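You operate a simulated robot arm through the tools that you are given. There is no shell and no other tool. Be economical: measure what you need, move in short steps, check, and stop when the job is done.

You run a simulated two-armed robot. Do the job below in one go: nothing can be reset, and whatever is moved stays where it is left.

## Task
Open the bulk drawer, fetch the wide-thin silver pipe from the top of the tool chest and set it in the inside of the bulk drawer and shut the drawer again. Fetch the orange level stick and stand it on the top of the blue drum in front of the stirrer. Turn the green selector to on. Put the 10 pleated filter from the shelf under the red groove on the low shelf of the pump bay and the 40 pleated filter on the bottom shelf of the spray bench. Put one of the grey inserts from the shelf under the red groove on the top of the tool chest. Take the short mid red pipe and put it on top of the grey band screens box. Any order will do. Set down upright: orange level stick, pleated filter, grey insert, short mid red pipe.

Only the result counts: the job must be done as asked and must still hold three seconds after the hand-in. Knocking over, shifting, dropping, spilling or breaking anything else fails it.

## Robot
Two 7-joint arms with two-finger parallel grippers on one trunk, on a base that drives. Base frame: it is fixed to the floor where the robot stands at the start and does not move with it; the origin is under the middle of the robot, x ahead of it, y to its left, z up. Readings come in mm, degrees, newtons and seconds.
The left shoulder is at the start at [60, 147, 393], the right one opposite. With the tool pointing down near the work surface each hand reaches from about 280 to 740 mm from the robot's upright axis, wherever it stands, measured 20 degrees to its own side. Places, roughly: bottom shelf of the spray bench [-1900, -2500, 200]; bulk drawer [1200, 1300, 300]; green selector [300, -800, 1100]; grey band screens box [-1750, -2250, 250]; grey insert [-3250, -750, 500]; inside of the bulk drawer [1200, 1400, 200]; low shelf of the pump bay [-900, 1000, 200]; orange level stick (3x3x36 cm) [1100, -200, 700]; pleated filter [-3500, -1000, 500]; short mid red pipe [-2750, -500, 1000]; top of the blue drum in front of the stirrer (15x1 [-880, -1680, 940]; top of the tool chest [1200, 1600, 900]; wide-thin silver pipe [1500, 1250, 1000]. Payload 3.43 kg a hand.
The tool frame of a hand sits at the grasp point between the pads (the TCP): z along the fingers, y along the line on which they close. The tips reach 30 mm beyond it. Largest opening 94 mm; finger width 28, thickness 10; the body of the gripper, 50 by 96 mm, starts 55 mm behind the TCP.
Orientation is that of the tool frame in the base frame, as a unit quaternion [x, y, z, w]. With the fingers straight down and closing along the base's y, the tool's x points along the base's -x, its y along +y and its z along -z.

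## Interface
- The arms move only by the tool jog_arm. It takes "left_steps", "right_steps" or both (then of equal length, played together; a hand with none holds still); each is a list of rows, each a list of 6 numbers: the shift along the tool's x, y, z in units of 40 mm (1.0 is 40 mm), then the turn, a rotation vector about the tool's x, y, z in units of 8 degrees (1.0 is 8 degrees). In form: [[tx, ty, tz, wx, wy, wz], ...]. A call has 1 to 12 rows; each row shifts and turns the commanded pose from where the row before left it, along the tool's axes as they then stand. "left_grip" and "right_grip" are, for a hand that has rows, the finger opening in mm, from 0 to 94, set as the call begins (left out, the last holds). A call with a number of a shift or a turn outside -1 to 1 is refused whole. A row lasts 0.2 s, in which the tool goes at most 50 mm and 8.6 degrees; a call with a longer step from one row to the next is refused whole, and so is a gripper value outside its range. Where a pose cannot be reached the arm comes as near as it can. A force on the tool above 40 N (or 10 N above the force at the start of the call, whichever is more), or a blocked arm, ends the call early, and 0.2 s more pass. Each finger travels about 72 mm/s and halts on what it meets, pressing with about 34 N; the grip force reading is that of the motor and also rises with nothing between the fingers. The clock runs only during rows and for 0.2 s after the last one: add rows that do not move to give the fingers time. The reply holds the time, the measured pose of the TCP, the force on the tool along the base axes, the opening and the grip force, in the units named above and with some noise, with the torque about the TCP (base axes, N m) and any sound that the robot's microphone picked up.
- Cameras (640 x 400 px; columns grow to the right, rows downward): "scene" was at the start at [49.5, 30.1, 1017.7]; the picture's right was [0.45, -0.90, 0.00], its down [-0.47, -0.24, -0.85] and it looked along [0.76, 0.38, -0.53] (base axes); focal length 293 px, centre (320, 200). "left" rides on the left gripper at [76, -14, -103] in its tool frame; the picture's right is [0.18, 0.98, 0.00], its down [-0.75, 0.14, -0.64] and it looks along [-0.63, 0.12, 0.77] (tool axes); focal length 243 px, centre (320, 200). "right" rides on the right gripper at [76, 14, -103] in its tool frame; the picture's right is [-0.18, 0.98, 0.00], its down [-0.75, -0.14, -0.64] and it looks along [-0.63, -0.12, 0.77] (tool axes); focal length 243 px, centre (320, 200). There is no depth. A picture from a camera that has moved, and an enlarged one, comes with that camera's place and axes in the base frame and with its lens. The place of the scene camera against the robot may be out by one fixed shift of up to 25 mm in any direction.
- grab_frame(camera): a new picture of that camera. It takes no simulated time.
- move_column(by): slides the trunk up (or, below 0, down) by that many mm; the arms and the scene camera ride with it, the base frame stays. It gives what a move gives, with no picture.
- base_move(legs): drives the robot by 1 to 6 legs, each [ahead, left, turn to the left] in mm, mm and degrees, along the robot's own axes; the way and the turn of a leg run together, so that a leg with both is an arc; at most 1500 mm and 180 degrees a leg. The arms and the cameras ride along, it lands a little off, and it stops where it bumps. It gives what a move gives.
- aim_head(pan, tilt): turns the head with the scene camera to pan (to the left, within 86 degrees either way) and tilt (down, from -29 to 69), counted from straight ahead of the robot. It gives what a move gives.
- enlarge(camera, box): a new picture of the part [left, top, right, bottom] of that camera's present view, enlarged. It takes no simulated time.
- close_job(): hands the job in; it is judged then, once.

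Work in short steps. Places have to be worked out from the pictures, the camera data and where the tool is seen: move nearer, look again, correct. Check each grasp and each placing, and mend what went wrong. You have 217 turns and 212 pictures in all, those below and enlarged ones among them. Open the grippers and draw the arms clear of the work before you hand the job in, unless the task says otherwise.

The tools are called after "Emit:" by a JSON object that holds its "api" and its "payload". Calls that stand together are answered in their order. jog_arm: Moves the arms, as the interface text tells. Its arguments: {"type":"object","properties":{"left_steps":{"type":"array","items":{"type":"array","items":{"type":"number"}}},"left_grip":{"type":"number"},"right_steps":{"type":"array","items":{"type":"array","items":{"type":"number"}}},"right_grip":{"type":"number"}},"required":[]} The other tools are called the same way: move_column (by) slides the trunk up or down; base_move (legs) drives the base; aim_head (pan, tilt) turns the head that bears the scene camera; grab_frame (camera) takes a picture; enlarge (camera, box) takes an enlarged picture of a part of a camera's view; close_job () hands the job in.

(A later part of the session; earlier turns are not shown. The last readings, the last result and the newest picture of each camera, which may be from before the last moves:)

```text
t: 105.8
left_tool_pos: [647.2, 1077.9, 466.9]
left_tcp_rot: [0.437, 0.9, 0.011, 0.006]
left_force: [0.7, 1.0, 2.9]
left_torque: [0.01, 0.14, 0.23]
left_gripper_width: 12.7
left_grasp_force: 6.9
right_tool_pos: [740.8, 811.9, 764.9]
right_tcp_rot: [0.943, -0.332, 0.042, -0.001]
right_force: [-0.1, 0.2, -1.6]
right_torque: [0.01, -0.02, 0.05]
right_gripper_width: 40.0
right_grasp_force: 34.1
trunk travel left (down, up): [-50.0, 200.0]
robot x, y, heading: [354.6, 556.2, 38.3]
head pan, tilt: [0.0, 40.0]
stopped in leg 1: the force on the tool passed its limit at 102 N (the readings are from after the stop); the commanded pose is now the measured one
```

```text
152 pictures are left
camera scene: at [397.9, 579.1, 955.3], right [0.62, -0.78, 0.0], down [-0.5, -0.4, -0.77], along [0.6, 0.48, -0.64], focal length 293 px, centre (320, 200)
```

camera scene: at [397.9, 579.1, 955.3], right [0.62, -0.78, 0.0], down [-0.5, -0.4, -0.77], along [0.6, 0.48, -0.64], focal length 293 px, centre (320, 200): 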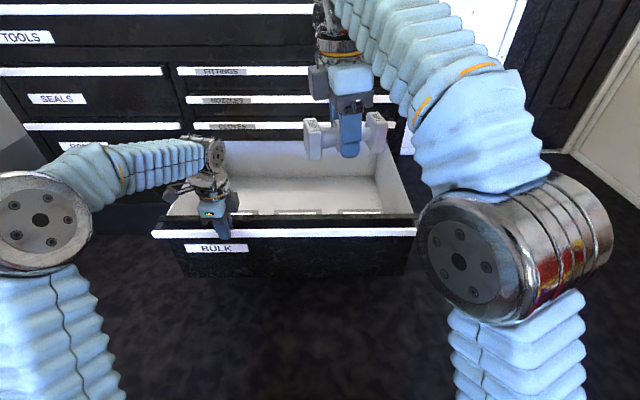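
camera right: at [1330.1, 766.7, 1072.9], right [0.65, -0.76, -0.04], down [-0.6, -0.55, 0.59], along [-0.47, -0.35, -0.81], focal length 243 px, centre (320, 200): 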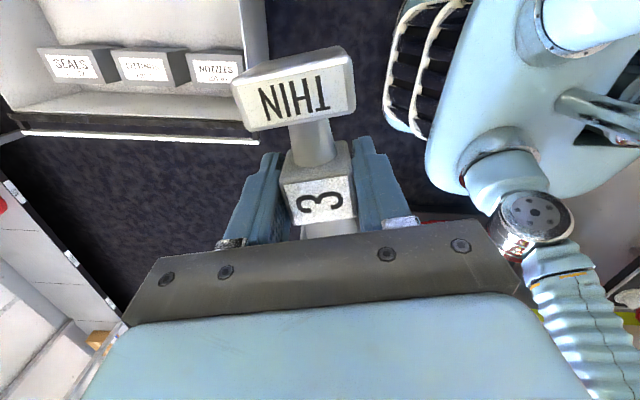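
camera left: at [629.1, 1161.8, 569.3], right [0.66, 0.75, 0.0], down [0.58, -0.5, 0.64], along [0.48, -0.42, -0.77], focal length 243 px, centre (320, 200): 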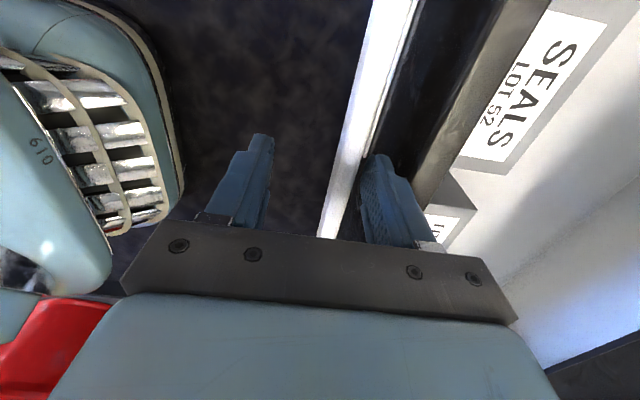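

The drawer reached its stop about 52 mm further: the free strip is now ~150 mm. Release the left hand, raise and retract it; level the pipe.

Emit:
{"api": "jog_arm", "payload": {"left_grip": 56, "left_steps": [[0, 0, 0, 0, 0, 0], [0, 0, 0, 0, 0, 0], [0, 0, 0, 0, 0, 0], [0, 0, -1, 0, 0, 0], [0, 0, -1, 0, 0, 0], [0, 0, -1, 0, 0, 0], [0, 0, -1, 0, 0, 0], [0.7, -1, 0, 0, 0, 0], [0.7, -1, 0, 0, 0, 0], [0.7, -1, 0, 0, 0, 0], [0.7, -1, 0, 0, 0, 0]], "right_steps": [[0, 0, 0, 0, -0.57, 0], [0, 0, 0, 0, 0, 0], [0, 0, 0, 0, 0, 0], [0, 0, 0, 0, 0, 0], [0, 0, 0, 0, 0, 0], [0, 0, 0, 0, 0, 0], [0, 0, 0, 0, 0, 0], [0, 0, 0, 0, 0, 0], [0, 0, 0, 0, 0, 0], [0, 0, 0, 0, 0, 0], [0, 0, 0, 0, 0, 0]]}}

Emit:
{"api": "base_move", "payload": {"legs": [[190, 0, 0]]}}

Emit:
{"api": "grab_frame", "payload": {"camera": "scene"}}

Emit:
{"api": "grab_frame", "payload": {"camera": "right"}}

```text
t: 108.2
left_tool_pos: [448.6, 1067.9, 622.1]
left_tcp_rot: [0.438, 0.899, 0.01, 0.006]
left_force: [0.5, -0.6, 0.1]
left_torque: [-0.02, 0.04, -0.01]
left_gripper_width: 55.7
left_grasp_force: 0.1
right_tool_pos: [741.6, 812.0, 764.5]
right_tcp_rot: [0.944, -0.331, 0.005, -0.015]
right_force: [0.2, 0.3, -1.1]
right_torque: [0.0, 0.03, 0.0]
right_gripper_width: 40.2
right_grasp_force: 34.1
trunk travel left (down, up): [-50.0, 200.0]
robot x, y, heading: [355.4, 552.2, 38.3]
head pan, tilt: [0.0, 40.0]
```

```text
t: 109.7
left_tool_pos: [594.5, 1183.5, 622.7]
left_tcp_rot: [0.437, 0.899, 0.012, 0.006]
left_force: [0.9, -0.2, 0.3]
left_torque: [0.02, 0.04, -0.02]
left_gripper_width: 55.8
left_grasp_force: 0.0
right_tool_pos: [885.1, 927.6, 764.4]
right_tcp_rot: [0.943, -0.332, 0.004, -0.015]
right_force: [0.1, 0.3, -1.8]
right_torque: [0.03, 0.01, 0.01]
right_gripper_width: 40.1
right_grasp_force: 33.9
trunk travel left (down, up): [-50.0, 200.0]
robot x, y, heading: [499.5, 669.2, 38.7]
head pan, tilt: [0.0, 40.0]
```

```text
151 pictures are left
camera scene: at [543.2, 694.2, 955.2], right [0.62, -0.78, 0.0], down [-0.5, -0.4, -0.77], along [0.6, 0.48, -0.64], focal length 293 px, centre (320, 200)
```

scene: 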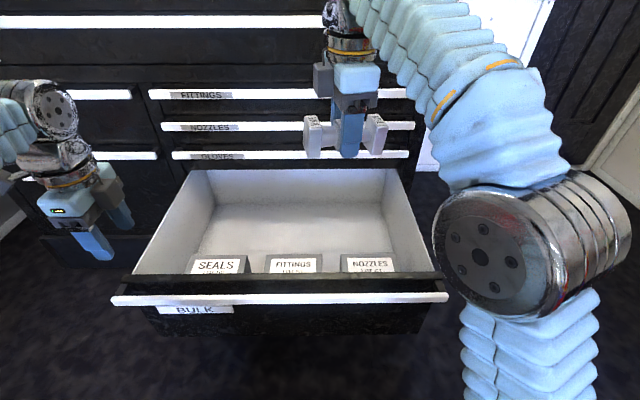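

```text
150 pictures are left
camera right: at [935.5, 864.9, 867.4], right [-0.76, -0.65, -0.03], down [-0.51, 0.57, 0.65], along [-0.4, 0.51, -0.76], focal length 243 px, centre (320, 200)
```

right: 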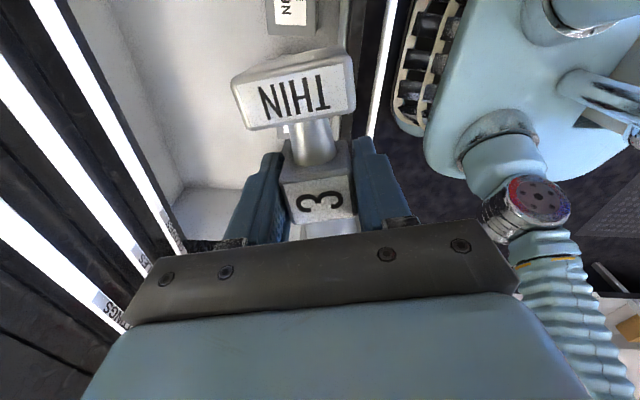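

There's ample free floor behind the boxes. I move the pipe 180 mm ahead over it and lower part way.

Emit:
{"api": "jog_arm", "payload": {"right_steps": [[0, -0.9, 0, 0, 0, 0], [0, -0.9, 0, 0, 0, 0], [0, -0.9, 0, 0, 0, 0], [0, -0.9, 0, 0, 0, 0], [0, -0.9, 0, 0, 0, 0], [0, 0, 1, 0, 0, 0], [0, 0, 1, 0, 0, 0], [0, 0, 1, 0, 0, 0], [0, 0, 1, 0, 0, 0], [0, 0, 1, 0, 0, 0], [0, 0, 1, 0, 0, 0]]}}

Emit:
{"api": "grab_frame", "payload": {"camera": "right"}}

Emit:
{"api": "grab_frame", "payload": {"camera": "scene"}}

```text
t: 112.1
left_tool_pos: [595.1, 1183.1, 622.4]
left_tcp_rot: [0.437, 0.899, 0.011, 0.007]
left_force: [-0.1, -0.2, 0.7]
left_torque: [0.0, 0.02, 0.02]
left_gripper_width: 56.1
left_grasp_force: 0.1
right_tool_pos: [928.6, 983.1, 488.0]
right_tcp_rot: [0.943, -0.332, 0.005, -0.015]
right_force: [-0.6, -0.3, -1.0]
right_torque: [0.02, 0.0, 0.03]
right_gripper_width: 40.3
right_grasp_force: 34.1
right hand out of reach, approached as far as the arm can: row 1, 2, 3, 4, 5
trunk travel left (down, up): [-50.0, 200.0]
robot x, y, heading: [503.2, 669.1, 38.3]
head pan, tilt: [0.0, 40.0]
```

```text
149 pictures are left
camera right: at [978.2, 921.0, 591.5], right [-0.76, -0.65, -0.03], down [-0.51, 0.57, 0.65], along [-0.4, 0.51, -0.76], focal length 243 px, centre (320, 200)
```

right: 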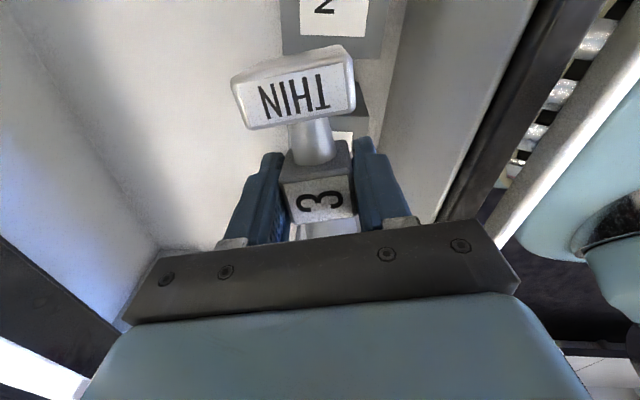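

```text
148 pictures are left
camera scene: at [543.0, 694.2, 955.2], right [0.62, -0.78, 0.0], down [-0.5, -0.4, -0.77], along [0.6, 0.48, -0.64], focal length 293 px, centre (320, 200)
```

scene: 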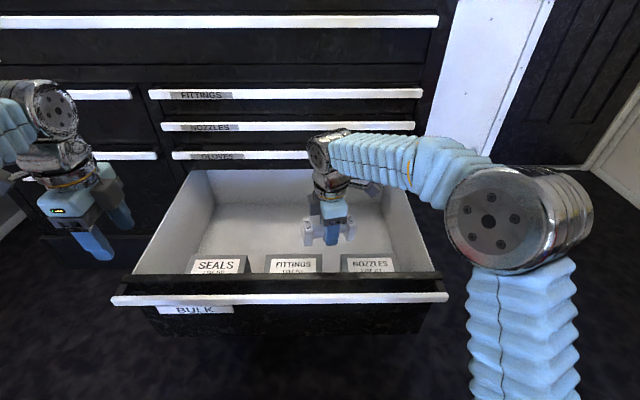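

Now the reach is better; move 105 mm ahead and lower 160.

Emit:
{"api": "jog_arm", "payload": {"right_steps": [[0, -0.9, 0, 0, 0, 0], [0, -0.9, 0, 0, 0, 0], [0, -0.8, 0, 0, 0, 0], [0, 0, 1, 0, 0, 0], [0, 0, 1, 0, 0, 0], [0, 0, 1, 0, 0, 0], [0, 0, 1, 0, 0, 0]]}}

Emit:
{"api": "grab_frame", "payload": {"camera": "right"}}

Emit:
{"api": "grab_frame", "payload": {"camera": "scene"}}

```text
t: 113.7
left_tool_pos: [594.6, 1182.7, 623.5]
left_tcp_rot: [0.436, 0.9, 0.011, 0.006]
left_force: [0.2, 0.4, -1.1]
left_torque: [0.04, 0.02, 0.01]
left_gripper_width: 56.1
left_grasp_force: 0.0
right_tool_pos: [1001.0, 1071.0, 330.8]
right_tcp_rot: [0.943, -0.331, 0.004, -0.015]
right_force: [0.5, 0.6, -1.8]
right_torque: [0.03, 0.01, 0.01]
right_gripper_width: 39.9
right_grasp_force: 33.6
trunk travel left (down, up): [-50.0, 200.0]
robot x, y, heading: [498.5, 671.7, 38.5]
head pan, tilt: [0.0, 40.0]
```

```text
147 pictures are left
camera right: at [1049.8, 1008.9, 433.6], right [-0.76, -0.65, -0.03], down [-0.51, 0.57, 0.65], along [-0.4, 0.51, -0.76], focal length 243 px, centre (320, 200)
```

right: 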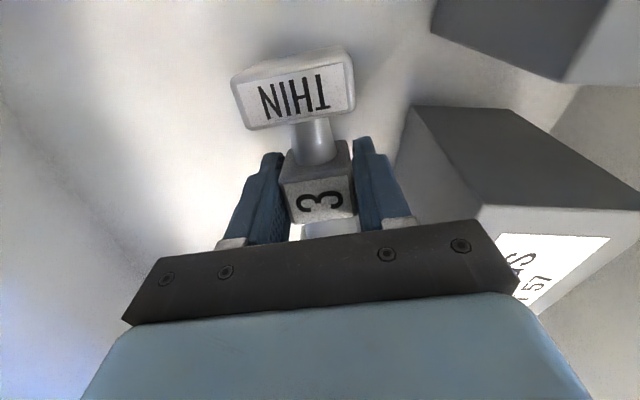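

```text
146 pictures are left
camera scene: at [543.1, 694.2, 955.2], right [0.62, -0.78, 0.0], down [-0.5, -0.4, -0.77], along [0.6, 0.48, -0.64], focal length 293 px, centre (320, 200)
```

scene: 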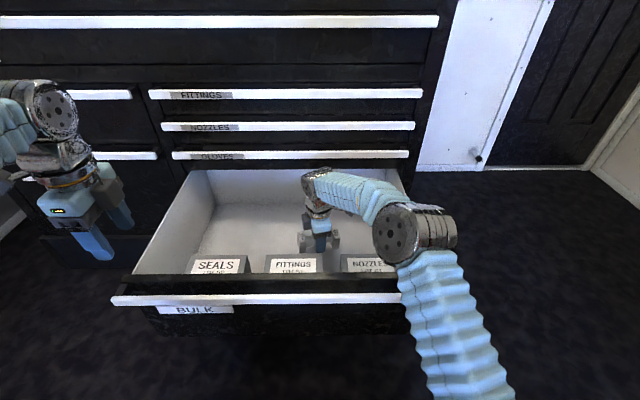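

Clear but near the FITTINGS box; shift 25 mm away and lower gently until contact.

Emit:
{"api": "jog_arm", "payload": {"right_steps": [[0, -0.6, 0, 0, 0, 0], [0, 0, 1, 0, 0, 0], [0, 0, 0.6, 0, 0, 0], [0, 0, 0.4, 0, 0, 0], [0, 0, 0.3, 0, 0, 0], [0, 0, 0.3, 0, 0, 0], [0, 0, 0.3, 0, 0, 0]]}}

Emit:
{"api": "grab_frame", "payload": {"camera": "right"}}

```text
t: 114.9
left_tool_pos: [593.3, 1182.2, 621.8]
left_tcp_rot: [0.436, 0.9, 0.011, 0.006]
left_force: [0.0, 0.3, -0.1]
left_torque: [-0.01, -0.02, -0.02]
left_gripper_width: 56.1
left_grasp_force: 0.1
right_tool_pos: [1018.0, 1093.9, 252.1]
right_tcp_rot: [0.943, -0.332, 0.006, -0.023]
right_force: [1.8, 0.6, 15.9]
right_torque: [-0.63, -0.11, 0.04]
right_gripper_width: 40.5
right_grasp_force: 33.7
trunk travel left (down, up): [-50.0, 200.0]
robot x, y, heading: [498.5, 670.6, 38.3]
head pan, tilt: [0.0, 40.0]
stopped in row 6 (right hand): the force on the tool passed its limit at 48 N (the readings are from after the stop); the commanded pose is now the measured one
```

```text
145 pictures are left
camera right: at [1066.5, 1030.5, 354.1], right [-0.76, -0.65, -0.05], down [-0.52, 0.56, 0.65], along [-0.4, 0.52, -0.76], focal length 243 px, centre (320, 200)
```

right: 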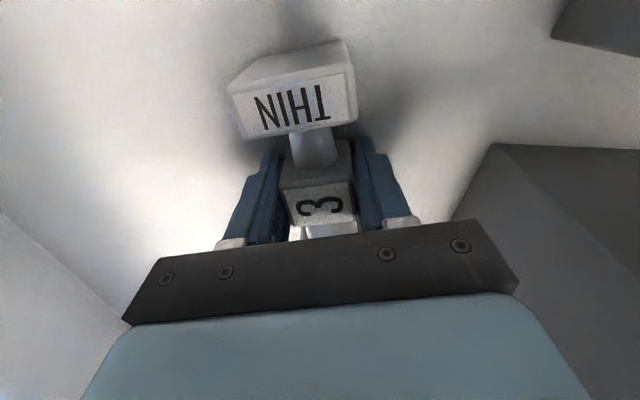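

Contact at floor with z 252. Open to 62 and rise.

Emit:
{"api": "jog_arm", "payload": {"right_grip": 62, "right_steps": [[0, 0, -0.05, 0, 0, 0], [0, 0, 0, 0, 0, 0], [0, 0, 0, 0, 0, 0], [0, 0, -1, 0, 0, 0], [0, 0, -1, 0, 0, 0], [0, 0, -1, 0, 0, 0], [0, 0, -1, 0, 0, 0], [0, 0, -1, 0, 0, 0], [0, 0, -1, 0, 0, 0], [0, 0, -1, 0, 0, 0], [0, 0, -1, 0, 0, 0]]}}

Emit:
{"api": "grab_frame", "payload": {"camera": "right"}}

Emit:
{"api": "grab_frame", "payload": {"camera": "scene"}}

```text
t: 117.3
left_tool_pos: [593.1, 1183.1, 622.0]
left_tcp_rot: [0.437, 0.9, 0.011, 0.006]
left_force: [0.6, -0.2, 0.4]
left_torque: [0.03, -0.02, 0.01]
left_gripper_width: 56.0
left_grasp_force: 0.0
right_tool_pos: [1004.4, 1074.0, 546.9]
right_tcp_rot: [0.943, -0.332, 0.004, -0.019]
right_force: [-0.6, -1.0, 0.5]
right_torque: [0.04, 0.04, 0.02]
right_gripper_width: 62.0
right_grasp_force: 0.1
right hand out of reach, approached as far as the arm can: row 10, 11
trunk travel left (down, up): [-50.0, 200.0]
robot x, y, heading: [501.7, 674.0, 38.4]
head pan, tilt: [0.0, 40.0]
```

```text
144 pictures are left
camera right: at [1052.7, 1010.8, 649.2], right [-0.76, -0.65, -0.04], down [-0.51, 0.56, 0.65], along [-0.4, 0.51, -0.76], focal length 243 px, centre (320, 200)
```

right: 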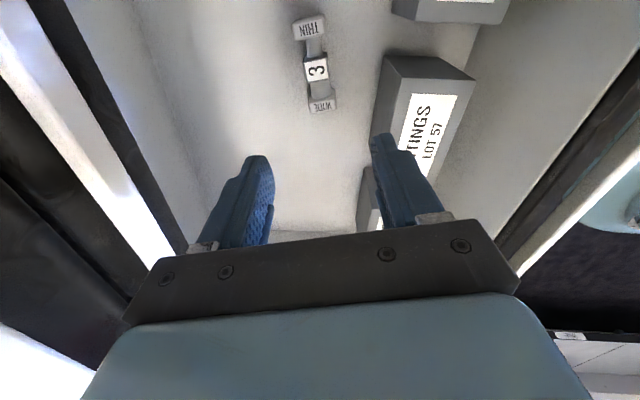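

```text
143 pictures are left
camera scene: at [543.1, 694.2, 955.1], right [0.62, -0.78, 0.0], down [-0.5, -0.4, -0.77], along [0.6, 0.48, -0.64], focal length 293 px, centre (320, 200)
```

scene: 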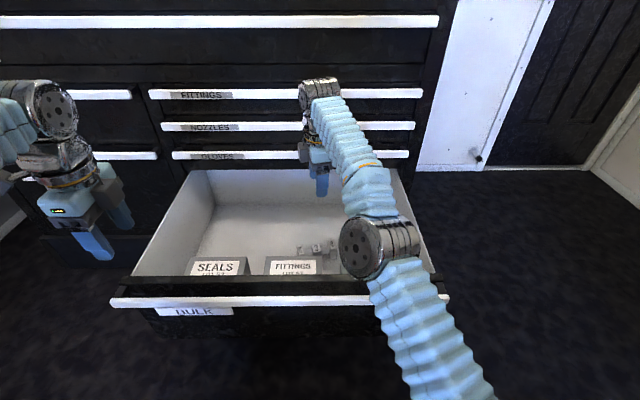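

The pipe rests upright in the drawer. I back away, then turn the right tool forward to push the drawer shut.

Emit:
{"api": "base_move", "payload": {"legs": [[-385, 0, 0]]}}

Emit:
{"api": "jog_arm", "payload": {"right_grip": 10, "right_steps": [[0, 0, 0, 1, 0, 0], [0, 0, 0, 1, 0, 0], [0, 0, 0, 1, 0, 0], [0, 0, 0, 1, 0, 0], [0, 0, 0, 1, 0, 0], [0, 0, 0, 1, 0, 0], [0, 0, 0, 1, 0, 0], [0, 0, 0, 1, 0, 0], [0, 0, 0, 1, 0, 0]]}}

Emit:
{"api": "move_column", "payload": {"by": -50}}

Emit:
{"api": "grab_frame", "payload": {"camera": "scene"}}

```text
t: 119.7
left_tool_pos: [294.5, 944.2, 621.8]
left_tcp_rot: [0.438, 0.899, 0.012, 0.007]
left_force: [0.1, 0.3, -0.1]
left_torque: [0.04, 0.01, 0.01]
left_gripper_width: 56.0
left_grasp_force: 0.1
right_tool_pos: [704.8, 833.8, 546.6]
right_tcp_rot: [0.942, -0.334, 0.004, -0.021]
right_force: [0.3, 0.9, -0.3]
right_torque: [0.0, 0.0, -0.02]
right_gripper_width: 61.9
right_grasp_force: 0.0
trunk travel left (down, up): [-50.0, 200.0]
robot x, y, heading: [199.5, 431.8, 38.0]
head pan, tilt: [0.0, 40.0]
```

```text
t: 121.7
left_tool_pos: [294.0, 944.0, 621.1]
left_tcp_rot: [0.437, 0.899, 0.012, 0.006]
left_force: [0.5, -0.3, 0.0]
left_torque: [-0.01, -0.01, 0.02]
left_gripper_width: 55.9
left_grasp_force: 0.0
right_tool_pos: [812.0, 1013.4, 630.5]
right_tcp_rot: [0.75, -0.266, 0.2, -0.571]
right_force: [-0.5, 0.8, 1.0]
right_torque: [-0.04, 0.04, -0.03]
right_gripper_width: 10.2
right_grasp_force: 0.0
right hand out of reach, approached as far as the arm can: row 1, 2, 3, 4, 5, 6, 7, 8, 9
trunk travel left (down, up): [-50.0, 200.0]
robot x, y, heading: [198.5, 431.9, 38.2]
head pan, tilt: [0.0, 40.0]
```

```text
t: 122.6
left_tool_pos: [292.8, 944.7, 572.1]
left_tcp_rot: [0.437, 0.899, 0.011, 0.006]
left_force: [0.4, 0.0, -0.1]
left_torque: [0.0, 0.03, -0.01]
left_gripper_width: 55.7
left_grasp_force: 0.0
right_tool_pos: [811.0, 1012.5, 581.1]
right_tcp_rot: [0.751, -0.267, 0.2, -0.57]
right_force: [0.5, 0.1, -0.6]
right_torque: [0.01, -0.02, -0.03]
right_gripper_width: 9.8
right_grasp_force: 0.0
trunk travel left (down, up): [0.0, 250.0]
robot x, y, heading: [198.4, 429.9, 38.2]
head pan, tilt: [0.0, 40.0]
```

```text
142 pictures are left
camera scene: at [241.7, 456.0, 905.2], right [0.62, -0.79, 0.0], down [-0.51, -0.4, -0.77], along [0.6, 0.47, -0.64], focal length 293 px, centre (320, 200)
```

scene: 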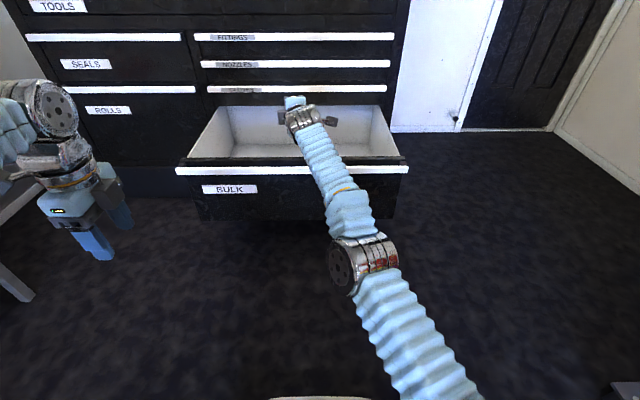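

The hand drifted ahead over the drawer; back up 170, lower it.

Emit:
{"api": "base_move", "payload": {"legs": [[-170, 0, 0]]}}

Emit:
{"api": "jog_arm", "payload": {"right_steps": [[0, 1, -0.3, 0, 0, 0], [0, 1, -0.3, 0, 0, 0], [0, 1, -0.3, 0, 0, 0], [0, 1, 0, 0, 0, 0], [0, 0.7, 0, 0, 0, 0]]}}

Emit:
{"api": "grab_frame", "payload": {"camera": "scene"}}

```text
t: 124.1
left_tool_pos: [160.5, 838.4, 571.9]
left_tcp_rot: [0.437, 0.899, 0.011, 0.007]
left_force: [-0.6, -0.9, 0.2]
left_torque: [-0.02, 0.0, -0.03]
left_gripper_width: 55.8
left_grasp_force: 0.1
right_tool_pos: [676.6, 908.2, 579.2]
right_tcp_rot: [0.75, -0.268, 0.199, -0.571]
right_force: [-0.3, 0.2, -0.6]
right_torque: [0.05, 0.02, 0.01]
right_gripper_width: 9.6
right_grasp_force: 0.0
trunk travel left (down, up): [0.0, 250.0]
robot x, y, heading: [66.0, 322.9, 38.3]
head pan, tilt: [0.0, 40.0]
```

```text
t: 125.3
left_tool_pos: [157.9, 838.7, 571.3]
left_tcp_rot: [0.436, 0.9, 0.011, 0.006]
left_force: [-0.4, -0.5, 0.1]
left_torque: [0.0, -0.03, -0.02]
left_gripper_width: 56.1
left_grasp_force: 0.0
right_tool_pos: [675.3, 938.6, 429.9]
right_tcp_rot: [0.751, -0.266, 0.198, -0.57]
right_force: [-0.3, 0.4, 0.3]
right_torque: [-0.04, 0.0, 0.02]
right_gripper_width: 9.9
right_grasp_force: 0.1
right hand out of reach, approached as far as the arm can: row 1, 2, 3, 4, 5
trunk travel left (down, up): [0.0, 250.0]
robot x, y, heading: [62.8, 324.9, 38.4]
head pan, tilt: [0.0, 40.0]
```

```text
141 pictures are left
camera scene: at [107.9, 350.6, 905.2], right [0.62, -0.78, 0.0], down [-0.5, -0.4, -0.77], along [0.6, 0.47, -0.64], focal length 293 px, centre (320, 200)
```

scene: 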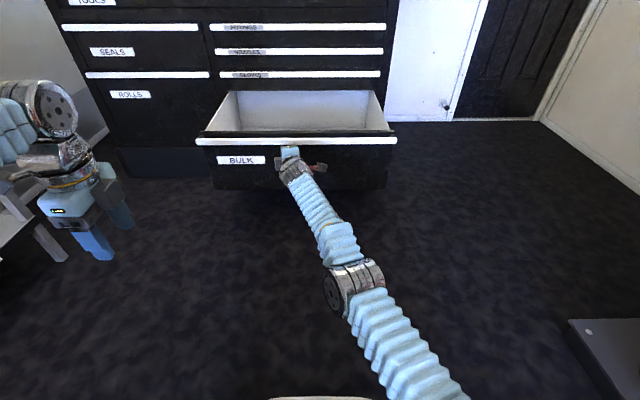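

Lower the hand a bit more after retracting so it pushes the panel below the bar.

Emit:
{"api": "jog_arm", "payload": {"right_steps": [[0, 0, -1, 0, 0, 0], [0, 0, -1, 0, 0, 0], [0, 0, -1, 0, 0, 0], [0, 0, -1, 0, 0, 0], [0, 1, 0, 0, 0, 0], [0, 1, 0, 0, 0, 0], [0, 0.4, 0, 0, 0, 0]]}}

Emit:
{"api": "grab_frame", "payload": {"camera": "scene"}}

```text
t: 126.9
left_tool_pos: [160.4, 839.1, 571.9]
left_tcp_rot: [0.437, 0.899, 0.012, 0.006]
left_force: [-0.1, -0.3, -0.7]
left_torque: [-0.03, -0.06, -0.04]
left_gripper_width: 56.0
left_grasp_force: 0.1
right_tool_pos: [644.4, 956.0, 387.9]
right_tcp_rot: [0.75, -0.267, 0.2, -0.571]
right_force: [-0.1, 0.4, 1.0]
right_torque: [0.01, 0.02, -0.02]
right_gripper_width: 10.1
right_grasp_force: 0.0
right hand out of reach, approached as far as the arm can: row 1, 2, 3, 4, 5, 6, 7
trunk travel left (down, up): [0.0, 250.0]
robot x, y, heading: [65.0, 329.9, 38.4]
head pan, tilt: [0.0, 40.0]
```

```text
140 pictures are left
camera scene: at [108.0, 350.6, 905.2], right [0.62, -0.78, 0.0], down [-0.5, -0.4, -0.77], along [0.6, 0.47, -0.64], focal length 293 px, centre (320, 200)
```

scene: 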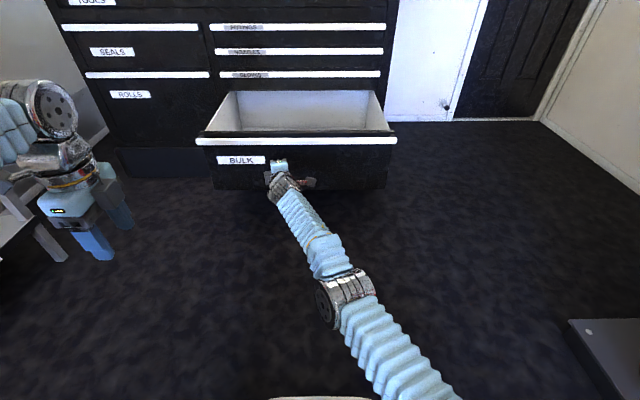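

Good height. Push by driving ahead.

Emit:
{"api": "base_move", "payload": {"legs": [[490, 0, 0]]}}

Emit:
{"api": "grab_frame", "payload": {"camera": "scene"}}

```text
t: 129.8
left_tool_pos: [534.7, 1138.0, 571.5]
left_tcp_rot: [0.435, 0.9, 0.011, 0.006]
left_force: [0.2, 0.6, 0.0]
left_torque: [0.02, 0.0, 0.0]
left_gripper_width: 55.9
left_grasp_force: 0.1
right_tool_pos: [1018.8, 1258.1, 390.5]
right_tcp_rot: [0.752, -0.267, 0.199, -0.569]
right_force: [-14.9, -20.7, 0.9]
right_torque: [0.12, -0.05, -0.41]
right_gripper_width: 6.3
right_grasp_force: 0.0
trunk travel left (down, up): [0.0, 250.0]
robot x, y, heading: [445.1, 627.6, 38.3]
head pan, tilt: [0.0, 40.0]
stopped in leg 1: the force on the tool passed its limit at 115 N (the readings are from after the stop); the commanded pose is now the measured one
```

```text
139 pictures are left
camera scene: at [485.3, 649.8, 905.2], right [0.62, -0.78, 0.0], down [-0.5, -0.4, -0.77], along [0.6, 0.48, -0.64], focal length 293 px, centre (320, 200)
```

scene: 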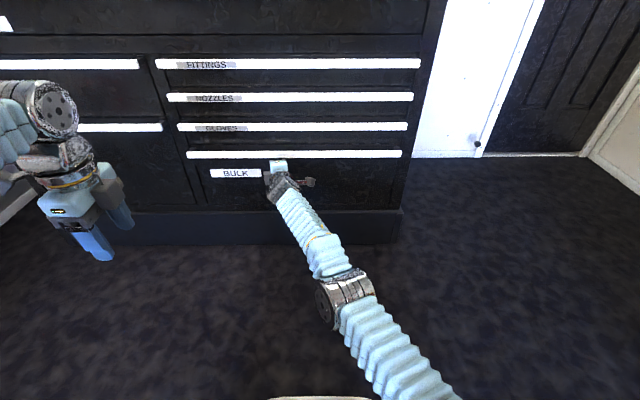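

Drawer is shut. I back off, raise the trunk, fold the right hand back to pointing down.

Emit:
{"api": "base_move", "payload": {"legs": [[-250, 0, 0]]}}

Emit:
{"api": "move_column", "payload": {"by": 250}}

Emit:
{"api": "jog_arm", "payload": {"right_steps": [[0, -0.5, -1, -1, 0, 0], [0, -0.5, -1, -1, 0, 0], [0, 0, -1, -1, 0, 0], [0, 0, -1, -1, 0, 0], [0, 0, -1, -1, 0, 0], [0, 1, 0, -1, 0, 0], [0, 1, 0, -1, 0, 0], [0, 1, 0, -1, 0, 0], [0, 1, 0, -1, 0, 0], [0, 0, 0, 0, 0, 0]]}}

Emit:
{"api": "aim_head", "payload": {"pan": -70, "tilt": 20}}

Emit:
{"api": "grab_frame", "payload": {"camera": "scene"}}

```text
t: 131.6
left_tool_pos: [342.1, 986.2, 571.9]
left_tcp_rot: [0.435, 0.901, 0.011, 0.007]
left_force: [0.4, -0.7, 0.0]
left_torque: [0.0, -0.03, 0.02]
left_gripper_width: 56.0
left_grasp_force: 0.0
right_tool_pos: [825.8, 1106.8, 389.0]
right_tcp_rot: [0.752, -0.266, 0.197, -0.57]
right_force: [0.0, 0.2, 0.1]
right_torque: [0.0, 0.0, 0.02]
right_gripper_width: 9.9
right_grasp_force: 0.1
trunk travel left (down, up): [0.0, 250.0]
robot x, y, heading: [250.3, 473.9, 38.5]
head pan, tilt: [0.0, 40.0]
```

```text
t: 134.2
left_tool_pos: [342.4, 986.9, 821.3]
left_tcp_rot: [0.434, 0.901, 0.011, 0.006]
left_force: [1.1, 0.8, -0.3]
left_torque: [0.03, 0.01, -0.03]
left_gripper_width: 55.8
left_grasp_force: 0.1
right_tool_pos: [824.9, 1108.1, 639.0]
right_tcp_rot: [0.752, -0.266, 0.198, -0.57]
right_force: [0.3, 1.3, 0.1]
right_torque: [-0.01, -0.01, 0.01]
right_gripper_width: 10.0
right_grasp_force: 0.0
trunk travel left (down, up): [-250.0, 0.0]
robot x, y, heading: [251.6, 471.5, 38.7]
head pan, tilt: [0.0, 40.0]
```

```text
t: 136.4
left_tool_pos: [342.3, 987.6, 821.4]
left_tcp_rot: [0.435, 0.9, 0.011, 0.007]
left_force: [-0.4, -0.8, -0.5]
left_torque: [0.03, 0.0, 0.01]
left_gripper_width: 55.8
left_grasp_force: 0.0
right_tool_pos: [645.5, 888.7, 720.0]
right_tcp_rot: [0.943, -0.331, 0.005, -0.018]
right_force: [-0.1, 0.4, -0.5]
right_torque: [0.01, 0.03, 0.04]
right_gripper_width: 10.0
right_grasp_force: 0.1
right hand out of reach, approached as far as the arm can: row 1, 2, 3, 5
trunk travel left (down, up): [-250.0, 0.0]
robot x, y, heading: [253.4, 475.6, 38.6]
head pan, tilt: [0.0, 40.0]
```

```text
t: 137.8
left_tool_pos: [342.3, 987.2, 821.4]
left_tcp_rot: [0.435, 0.9, 0.011, 0.006]
left_force: [0.2, 0.3, -0.2]
left_torque: [0.03, 0.0, 0.01]
left_gripper_width: 56.1
left_grasp_force: 0.0
right_tool_pos: [646.4, 889.8, 720.9]
right_tcp_rot: [0.943, -0.331, 0.004, -0.019]
right_force: [0.7, 0.9, -0.8]
right_torque: [-0.01, 0.02, 0.0]
right_gripper_width: 10.0
right_grasp_force: 0.0
trunk travel left (down, up): [-250.0, 0.0]
robot x, y, heading: [251.9, 474.9, 38.7]
head pan, tilt: [-70.0, 20.0]
```

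```text
138 pictures are left
camera scene: at [307.5, 396.3, 1186.6], right [-0.52, -0.85, 0.0], down [-0.29, 0.18, -0.94], along [0.8, -0.49, -0.34], focal length 293 px, centre (320, 200)
```

scene: 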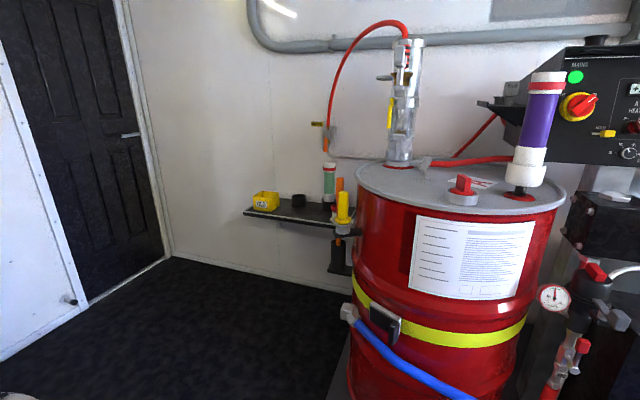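

Emit:
{"api": "enlarge", "payload": {"camera": "scene", "box": [240, 150, 368, 280]}}

```text
3.08 times, centred on (304, 215) of scene
camera zoom: at [307.5, 396.3, 1186.6], right [-0.52, -0.85, 0.0], down [-0.29, 0.18, -0.94], along [0.8, -0.49, -0.34], focal length 903 px, centre (369, 154)
```

zoom: 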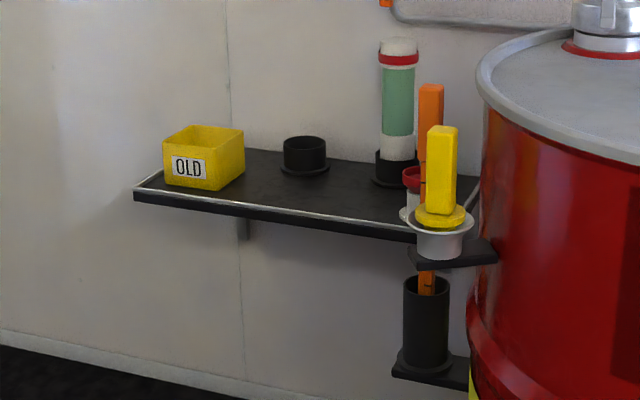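

The orange stick stands in a black tube holder, behind a yellow piece. I retract the right hand and drive to a spot facing it for a closer look.

Emit:
{"api": "jog_arm", "payload": {"right_steps": [[0, 1, 0, 0, 0, 0], [0, 1, 0, 0, 0, 0], [0, 1, 0, 0, 0, 0], [0, 1, 0, 0, 0, 0]]}}

Emit:
{"api": "base_move", "payload": {"legs": [[480, -150, 0], [0, 0, -110]]}}

Emit:
{"api": "aim_head", "payload": {"pan": 0, "tilt": 25}}

Emit:
{"api": "grab_frame", "payload": {"camera": "scene"}}

```text
t: 138.8
left_tool_pos: [342.0, 987.0, 821.3]
left_tcp_rot: [0.433, 0.901, 0.011, 0.007]
left_force: [0.1, 0.7, 0.3]
left_torque: [-0.03, 0.02, 0.03]
left_gripper_width: 56.0
left_grasp_force: 0.0
right_tool_pos: [547.1, 768.3, 714.9]
right_tcp_rot: [0.944, -0.331, 0.005, -0.018]
right_force: [0.6, -0.1, -0.3]
right_torque: [0.0, 0.03, 0.01]
right_gripper_width: 9.9
right_grasp_force: 0.1
trunk travel left (down, up): [-250.0, 0.0]
robot x, y, heading: [253.9, 472.5, 38.6]
head pan, tilt: [-70.0, 20.0]
```

```text
t: 146.4
left_tool_pos: [1159.4, 380.5, 820.7]
left_tcp_rot: [0.989, 0.147, 0.001, 0.012]
left_force: [0.2, -0.4, -0.3]
left_torque: [0.02, 0.0, 0.01]
left_gripper_width: 56.1
left_grasp_force: 0.0
right_tool_pos: [880.6, 270.7, 712.9]
right_tcp_rot: [-0.257, 0.966, -0.018, 0.008]
right_force: [0.4, 0.3, -0.4]
right_torque: [-0.01, -0.01, 0.01]
right_gripper_width: 10.0
right_grasp_force: 0.1
trunk travel left (down, up): [-250.0, 0.0]
robot x, y, heading: [716.8, 653.2, -72.8]
head pan, tilt: [-70.0, 20.0]
```

```text
t: 147.8
left_tool_pos: [1159.0, 382.6, 820.8]
left_tcp_rot: [0.989, 0.147, 0.001, 0.012]
left_force: [0.0, 0.8, -1.2]
left_torque: [0.03, -0.01, -0.02]
left_gripper_width: 56.1
left_grasp_force: 0.0
right_tool_pos: [878.9, 270.5, 714.9]
right_tcp_rot: [-0.256, 0.966, -0.018, 0.007]
right_force: [-0.8, -0.6, -0.3]
right_torque: [-0.02, 0.01, 0.03]
right_gripper_width: 9.9
right_grasp_force: 0.0
trunk travel left (down, up): [-250.0, 0.0]
robot x, y, heading: [715.9, 657.1, -73.3]
head pan, tilt: [0.0, 25.0]
```

```text
136 pictures are left
camera scene: at [732.1, 584.7, 1178.5], right [-0.96, -0.29, 0.0], down [-0.12, 0.4, -0.91], along [0.27, -0.87, -0.42], focal length 293 px, centre (320, 200)
```

scene: 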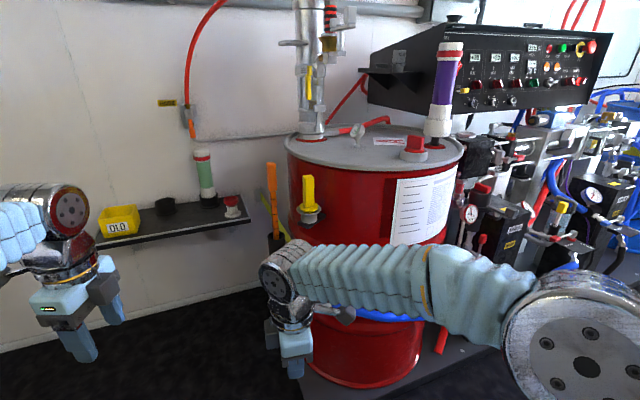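

Triangulation: stick top (1128,-190,903), tube top z≈650, yellow piece at (979,-98). I reorient the right hand to horizontal (fingers closing sideways) and pull the left hand inward.

Emit:
{"api": "jog_arm", "payload": {"right_grip": 60, "right_steps": [[0, 0, 0, 0, 0, 1], [0, 0, 0, 0, 0, 1], [0, 0, 0, 0, 0, 1], [0, 0, 0, 0, 0, 1], [0, 0, 0, 0, 0, 1], [0, 0, 0, 0, 0, 1], [0, 0, 0, 0, 0, 1], [0, 0, 0, 0, 0, 1], [0, 0, 0, 0, 0, 1], [0, 0, 0, 0, 0, 1], [0, 0, 0, 0, 0, 1], [0, 0, 0, 0, 0, 0.25]], "left_steps": [[-1, 0, 0, 0, 0, 0], [-1, 0, 0, 0, 0, 0], [-1, 0, 0, 0, 0, 0], [-1, 0, 0, 0, 0, 0], [0, 0, 0, 0, 0, 0], [0, 0, 0, 0, 0, 0], [0, 0, 0, 0, 0, 0], [0, 0, 0, 0, 0, 0], [0, 0, 0, 0, 0, 0], [0, 0, 0, 0, 0, 0], [0, 0, 0, 0, 0, 0], [0, 0, 0, 0, 0, 0]]}}

Emit:
{"api": "jog_arm", "payload": {"right_steps": [[0, 0, 0, 0, -1, 0], [0, 0, 0, 0, -1, 0], [0, 0, 0, 0, -1, 0], [0, 0, 0, 0, -1, 0], [0, 0, 0, 0, -1, 0], [0, 0, 0, 0, -1, 0], [0, 0, 0, 0, -1, 0], [0, 0, 0, 0, -1, 0], [0, 0, 0, 0, -1, 0], [0, 0, 0, 0, -1, 0], [0, 0, 0, 0, -1, 0], [0, 0, 0, 0, -0.25, 0]]}}

Emit:
{"api": "base_move", "payload": {"legs": [[0, 270, -2], [130, 0, 0]]}}

Emit:
{"api": "grab_frame", "payload": {"camera": "scene"}}

Emit:
{"api": "grab_frame", "payload": {"camera": "right"}}

```text
t: 150.4
left_tool_pos: [1004.2, 334.5, 822.7]
left_tcp_rot: [0.989, 0.147, 0.001, 0.012]
left_force: [0.7, -0.1, 0.2]
left_torque: [0.0, 0.0, -0.01]
left_gripper_width: 55.9
left_grasp_force: 0.0
right_tool_pos: [879.1, 270.0, 712.0]
right_tcp_rot: [0.503, 0.864, -0.007, 0.018]
right_force: [-0.3, -0.4, 0.2]
right_torque: [0.01, 0.01, -0.01]
right_gripper_width: 59.9
right_grasp_force: 0.1
trunk travel left (down, up): [-250.0, 0.0]
robot x, y, heading: [713.1, 652.9, -72.9]
head pan, tilt: [0.0, 25.0]
```

```text
t: 153.0
left_tool_pos: [1005.3, 336.9, 821.9]
left_tcp_rot: [0.989, 0.147, 0.001, 0.012]
left_force: [0.0, -0.3, 0.5]
left_torque: [-0.03, 0.01, 0.01]
left_gripper_width: 56.1
left_grasp_force: 0.1
right_tool_pos: [883.9, 268.5, 714.1]
right_tcp_rot: [0.35, 0.598, -0.361, 0.624]
right_force: [0.6, -0.3, 0.2]
right_torque: [-0.01, -0.02, -0.03]
right_gripper_width: 60.1
right_grasp_force: 0.1
right hand out of reach, approached as far as the arm can: row 11
trunk travel left (down, up): [-250.0, 0.0]
robot x, y, heading: [715.6, 653.5, -72.9]
head pan, tilt: [0.0, 25.0]
```

```text
t: 155.8
left_tool_pos: [1282.0, 275.3, 821.9]
left_tcp_rot: [0.991, 0.13, 0.001, 0.012]
left_force: [0.2, 0.4, -0.2]
left_torque: [0.01, 0.04, -0.04]
left_gripper_width: 55.9
left_grasp_force: 0.1
right_tool_pos: [1159.7, 212.1, 713.7]
right_tcp_rot: [0.36, 0.593, -0.371, 0.618]
right_force: [0.4, -0.6, -0.5]
right_torque: [-0.01, 0.0, -0.03]
right_gripper_width: 60.1
right_grasp_force: 0.1
trunk travel left (down, up): [-250.0, 0.0]
robot x, y, heading: [1002.9, 603.3, -74.7]
head pan, tilt: [0.0, 25.0]
```

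```text
135 pictures are left
camera scene: at [1018.9, 532.8, 1178.5], right [-0.97, -0.26, 0.0], down [-0.11, 0.41, -0.91], along [0.24, -0.88, -0.42], focal length 293 px, centre (320, 200)
```

scene: 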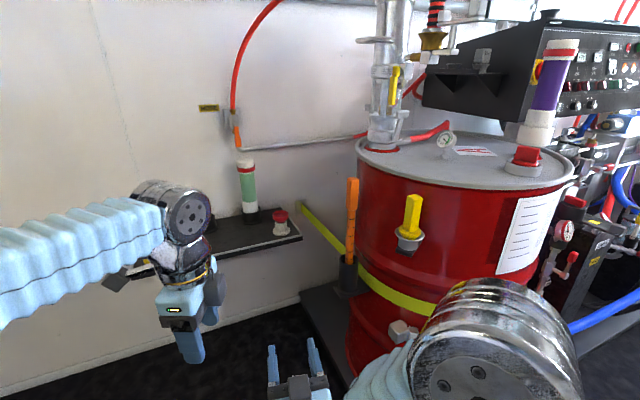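

```text
134 pictures are left
camera right: at [1126.4, 306.1, 635.2], right [0.87, 0.46, 0.19], down [-0.44, 0.53, 0.73], along [0.24, -0.71, 0.66], focal length 243 px, centre (320, 200)
```

right: 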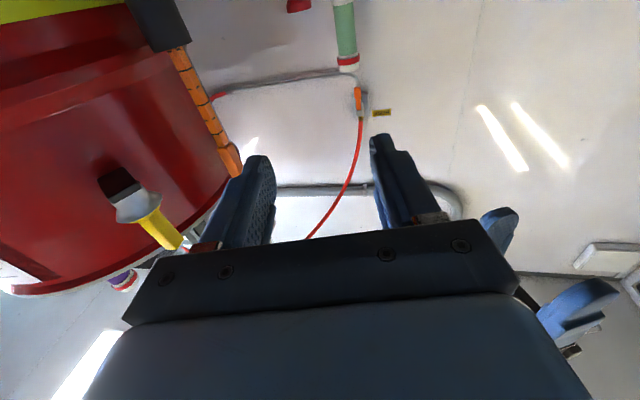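

Stick is at about (1122,-190), emerging from the tube at z≈668. I yaw the tool 18° right, lower 18 mm, and drive right 140 and ahead 200.

Emit:
{"api": "jog_arm", "payload": {"right_grip": 80, "right_steps": [[0.45, 0, 0, 1, 0, 0], [0, 0, 0, 1, 0, 0], [0, 0, 0, 0.25, 0, 0]]}}

Emit:
{"api": "base_move", "payload": {"legs": [[0, -140, 0], [200, 0, 0]]}}

Emit:
{"api": "grab_frame", "payload": {"camera": "right"}}

Emit:
{"api": "grab_frame", "payload": {"camera": "scene"}}

```text
t: 156.6
left_tool_pos: [1282.4, 276.2, 823.0]
left_tcp_rot: [0.991, 0.13, 0.0, 0.012]
left_force: [0.5, 0.2, 0.1]
left_torque: [-0.01, 0.0, 0.0]
left_gripper_width: 56.1
left_grasp_force: 0.1
right_tool_pos: [1159.0, 210.8, 696.1]
right_tcp_rot: [0.453, 0.526, -0.46, 0.553]
right_force: [0.7, 0.4, 0.0]
right_torque: [0.02, -0.01, 0.01]
right_gripper_width: 80.0
right_grasp_force: 0.0
trunk travel left (down, up): [-250.0, 0.0]
robot x, y, heading: [1005.0, 602.1, -74.7]
head pan, tilt: [0.0, 25.0]
```

```text
t: 159.1
left_tool_pos: [1196.8, 43.9, 821.4]
left_tcp_rot: [0.992, 0.129, 0.0, 0.012]
left_force: [0.3, 0.7, 0.3]
left_torque: [-0.02, -0.03, 0.01]
left_gripper_width: 55.8
left_grasp_force: 0.1
right_tool_pos: [1071.3, -19.7, 695.7]
right_tcp_rot: [0.453, 0.527, -0.46, 0.553]
right_force: [0.0, 0.1, -0.3]
right_torque: [0.03, 0.0, -0.02]
right_gripper_width: 79.9
right_grasp_force: 0.0
trunk travel left (down, up): [-250.0, 0.0]
robot x, y, heading: [918.9, 374.5, -75.1]
head pan, tilt: [0.0, 25.0]
```

```text
133 pictures are left
camera right: at [1072.6, 80.6, 617.9], right [0.97, 0.17, 0.2], down [-0.26, 0.63, 0.73], along [0.0, -0.76, 0.66], focal length 243 px, centre (320, 200)
```

right: 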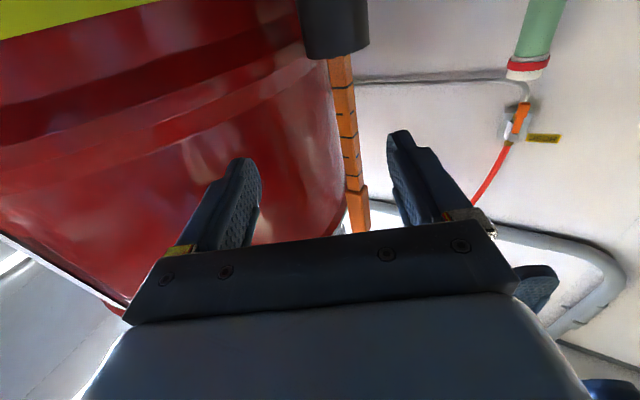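

```text
132 pictures are left
camera scene: at [933.9, 302.0, 1178.5], right [-0.97, -0.26, 0.0], down [-0.11, 0.41, -0.91], along [0.23, -0.88, -0.42], focal length 293 px, centre (320, 200)
```

scene: 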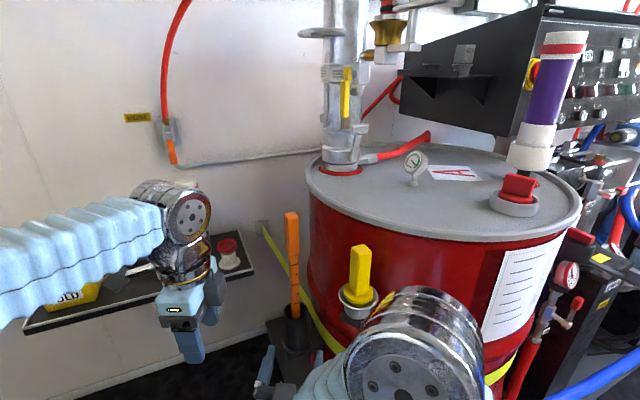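

Stick is 28 mm to the left of the finger axis and 177 mm ahead. Align and advance.

Emit:
{"api": "jog_arm", "payload": {"right_steps": [[0.1, 0.7, 0.4, 0, 0, 0], [0, 0, 1, 0, 0, 0], [0, 0, 1, 0, 0, 0], [0, 0, 1, 0, 0, 0]]}}

Emit:
{"api": "grab_frame", "payload": {"camera": "right"}}

Emit:
{"api": "grab_frame", "payload": {"camera": "scene"}}

```text
t: 160.1
left_tool_pos: [1196.6, 43.4, 821.0]
left_tcp_rot: [0.992, 0.128, 0.0, 0.012]
left_force: [0.3, 0.3, 0.3]
left_torque: [-0.03, -0.01, -0.01]
left_gripper_width: 56.0
left_grasp_force: 0.1
right_tool_pos: [1124.0, -151.2, 697.9]
right_tcp_rot: [0.453, 0.527, -0.461, 0.552]
right_force: [-0.7, 0.2, -0.7]
right_torque: [0.02, -0.03, 0.0]
right_gripper_width: 80.1
right_grasp_force: 0.0
trunk travel left (down, up): [-250.0, 0.0]
robot x, y, heading: [919.8, 370.4, -75.1]
head pan, tilt: [0.0, 25.0]
```

```text
131 pictures are left
camera right: at [1122.7, -50.4, 619.8], right [0.97, 0.17, 0.2], down [-0.26, 0.63, 0.73], along [0.0, -0.75, 0.66], focal length 243 px, centre (320, 200)
```

right: 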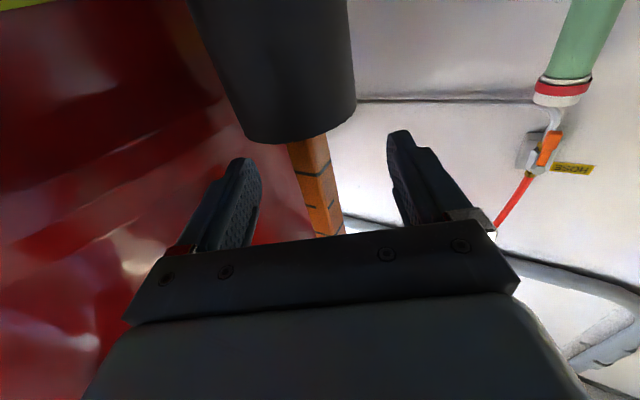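

```text
130 pictures are left
camera scene: at [933.9, 302.0, 1178.5], right [-0.97, -0.26, 0.0], down [-0.11, 0.41, -0.91], along [0.23, -0.88, -0.42], focal length 293 px, centre (320, 200)
```

scene: 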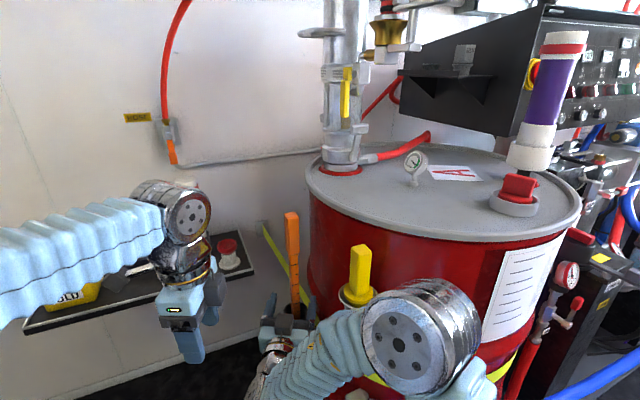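

Nearly there; advance 38 mm, then close.

Emit:
{"api": "jog_arm", "payload": {"right_steps": [[0, -0.15, 0.95, 0, 0, 0]]}}

Emit:
{"api": "jog_arm", "payload": {"right_grip": 10, "right_steps": [[0, 0, 0, 0, 0, 0], [0, 0, 0, 0, 0, 0], [0, 0, 0, 0, 0, 0], [0, 0, 0, 0, 0, 0], [0, 0, 0, 0, 0, 0]]}}

Emit:
{"api": "grab_frame", "payload": {"camera": "right"}}

```text
t: 160.5
left_tool_pos: [1196.8, 44.4, 822.5]
left_tcp_rot: [0.992, 0.128, 0.001, 0.013]
left_force: [0.0, 1.0, -0.2]
left_torque: [-0.01, 0.01, 0.01]
left_gripper_width: 55.9
left_grasp_force: 0.0
right_tool_pos: [1129.5, -177.6, 697.5]
right_tcp_rot: [0.449, 0.532, -0.454, 0.556]
right_force: [3.4, 10.2, 3.4]
right_torque: [-0.2, 0.15, -0.29]
right_gripper_width: 76.1
right_grasp_force: 0.0
trunk travel left (down, up): [-250.0, 0.0]
robot x, y, heading: [922.6, 375.0, -74.8]
head pan, tilt: [0.0, 25.0]
stopped in row 1 (right hand): the force on the tool passed its limit at 68 N (the readings are from after the stop); the commanded pose is now the measured one
```

```text
t: 161.7
left_tool_pos: [1197.0, 43.5, 821.9]
left_tcp_rot: [0.991, 0.13, 0.001, 0.012]
left_force: [-0.4, -1.0, 0.4]
left_torque: [0.0, 0.01, 0.0]
left_gripper_width: 55.8
left_grasp_force: 0.1
right_tool_pos: [1128.8, -180.6, 696.1]
right_tcp_rot: [0.45, 0.532, -0.454, 0.556]
right_force: [-0.4, 0.4, -0.8]
right_torque: [-0.03, 0.02, 0.03]
right_gripper_width: 27.4
right_grasp_force: 34.0
trunk travel left (down, up): [-250.0, 0.0]
robot x, y, heading: [916.9, 372.7, -74.8]
head pan, tilt: [0.0, 25.0]
```

```text
129 pictures are left
camera right: at [1126.2, -78.1, 618.7], right [0.96, 0.18, 0.2], down [-0.27, 0.62, 0.73], along [0.01, -0.76, 0.65], focal length 243 px, centre (320, 200)
```

right: 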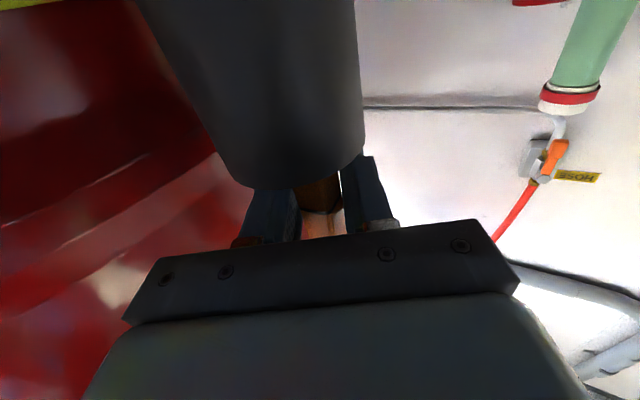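

Gripped at 27 mm. Lift 160 mm straight up out of the tube.

Emit:
{"api": "jog_arm", "payload": {"right_steps": [[-0.8, 0, 0, 0, 0, 0], [-0.8, 0, 0, 0, 0, 0], [-0.8, 0, 0, 0, 0, 0], [-0.8, 0, 0, 0, 0, 0], [-0.8, 0, 0, 0, 0, 0]]}}

Emit:
{"api": "grab_frame", "payload": {"camera": "right"}}

Emit:
{"api": "grab_frame", "payload": {"camera": "scene"}}

```text
t: 162.9
left_tool_pos: [1197.0, 43.5, 821.6]
left_tcp_rot: [0.992, 0.129, 0.001, 0.013]
left_force: [-1.2, 0.1, -0.6]
left_torque: [0.0, 0.01, 0.01]
left_gripper_width: 56.1
left_grasp_force: 0.1
right_tool_pos: [1124.2, -174.6, 855.7]
right_tcp_rot: [0.451, 0.531, -0.455, 0.555]
right_force: [1.0, 0.7, -2.0]
right_torque: [-0.03, 0.0, 0.03]
right_gripper_width: 27.9
right_grasp_force: 34.4
trunk travel left (down, up): [-250.0, 0.0]
robot x, y, heading: [920.1, 372.0, -75.1]
head pan, tilt: [0.0, 25.0]
```

```text
128 pictures are left
camera right: at [1122.1, -74.5, 779.1], right [0.96, 0.18, 0.2], down [-0.27, 0.62, 0.73], along [0.01, -0.76, 0.65], focal length 243 px, centre (320, 200)
```

right: 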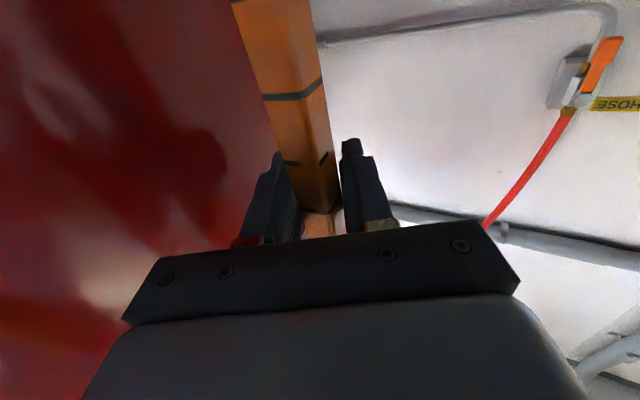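

```text
127 pictures are left
camera scene: at [934.0, 301.9, 1178.5], right [-0.97, -0.26, 0.0], down [-0.11, 0.41, -0.91], along [0.23, -0.88, -0.42], focal length 293 px, centre (320, 200)
```

scene: 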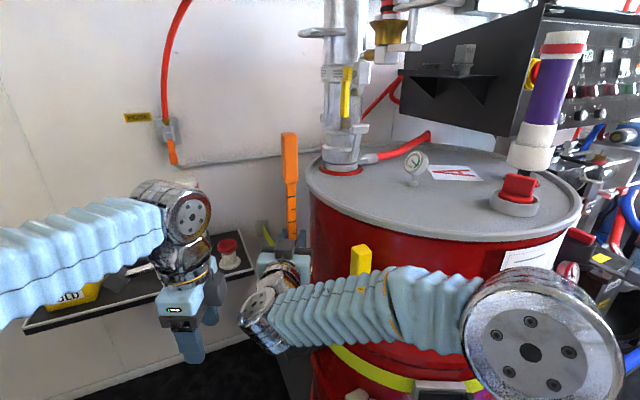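

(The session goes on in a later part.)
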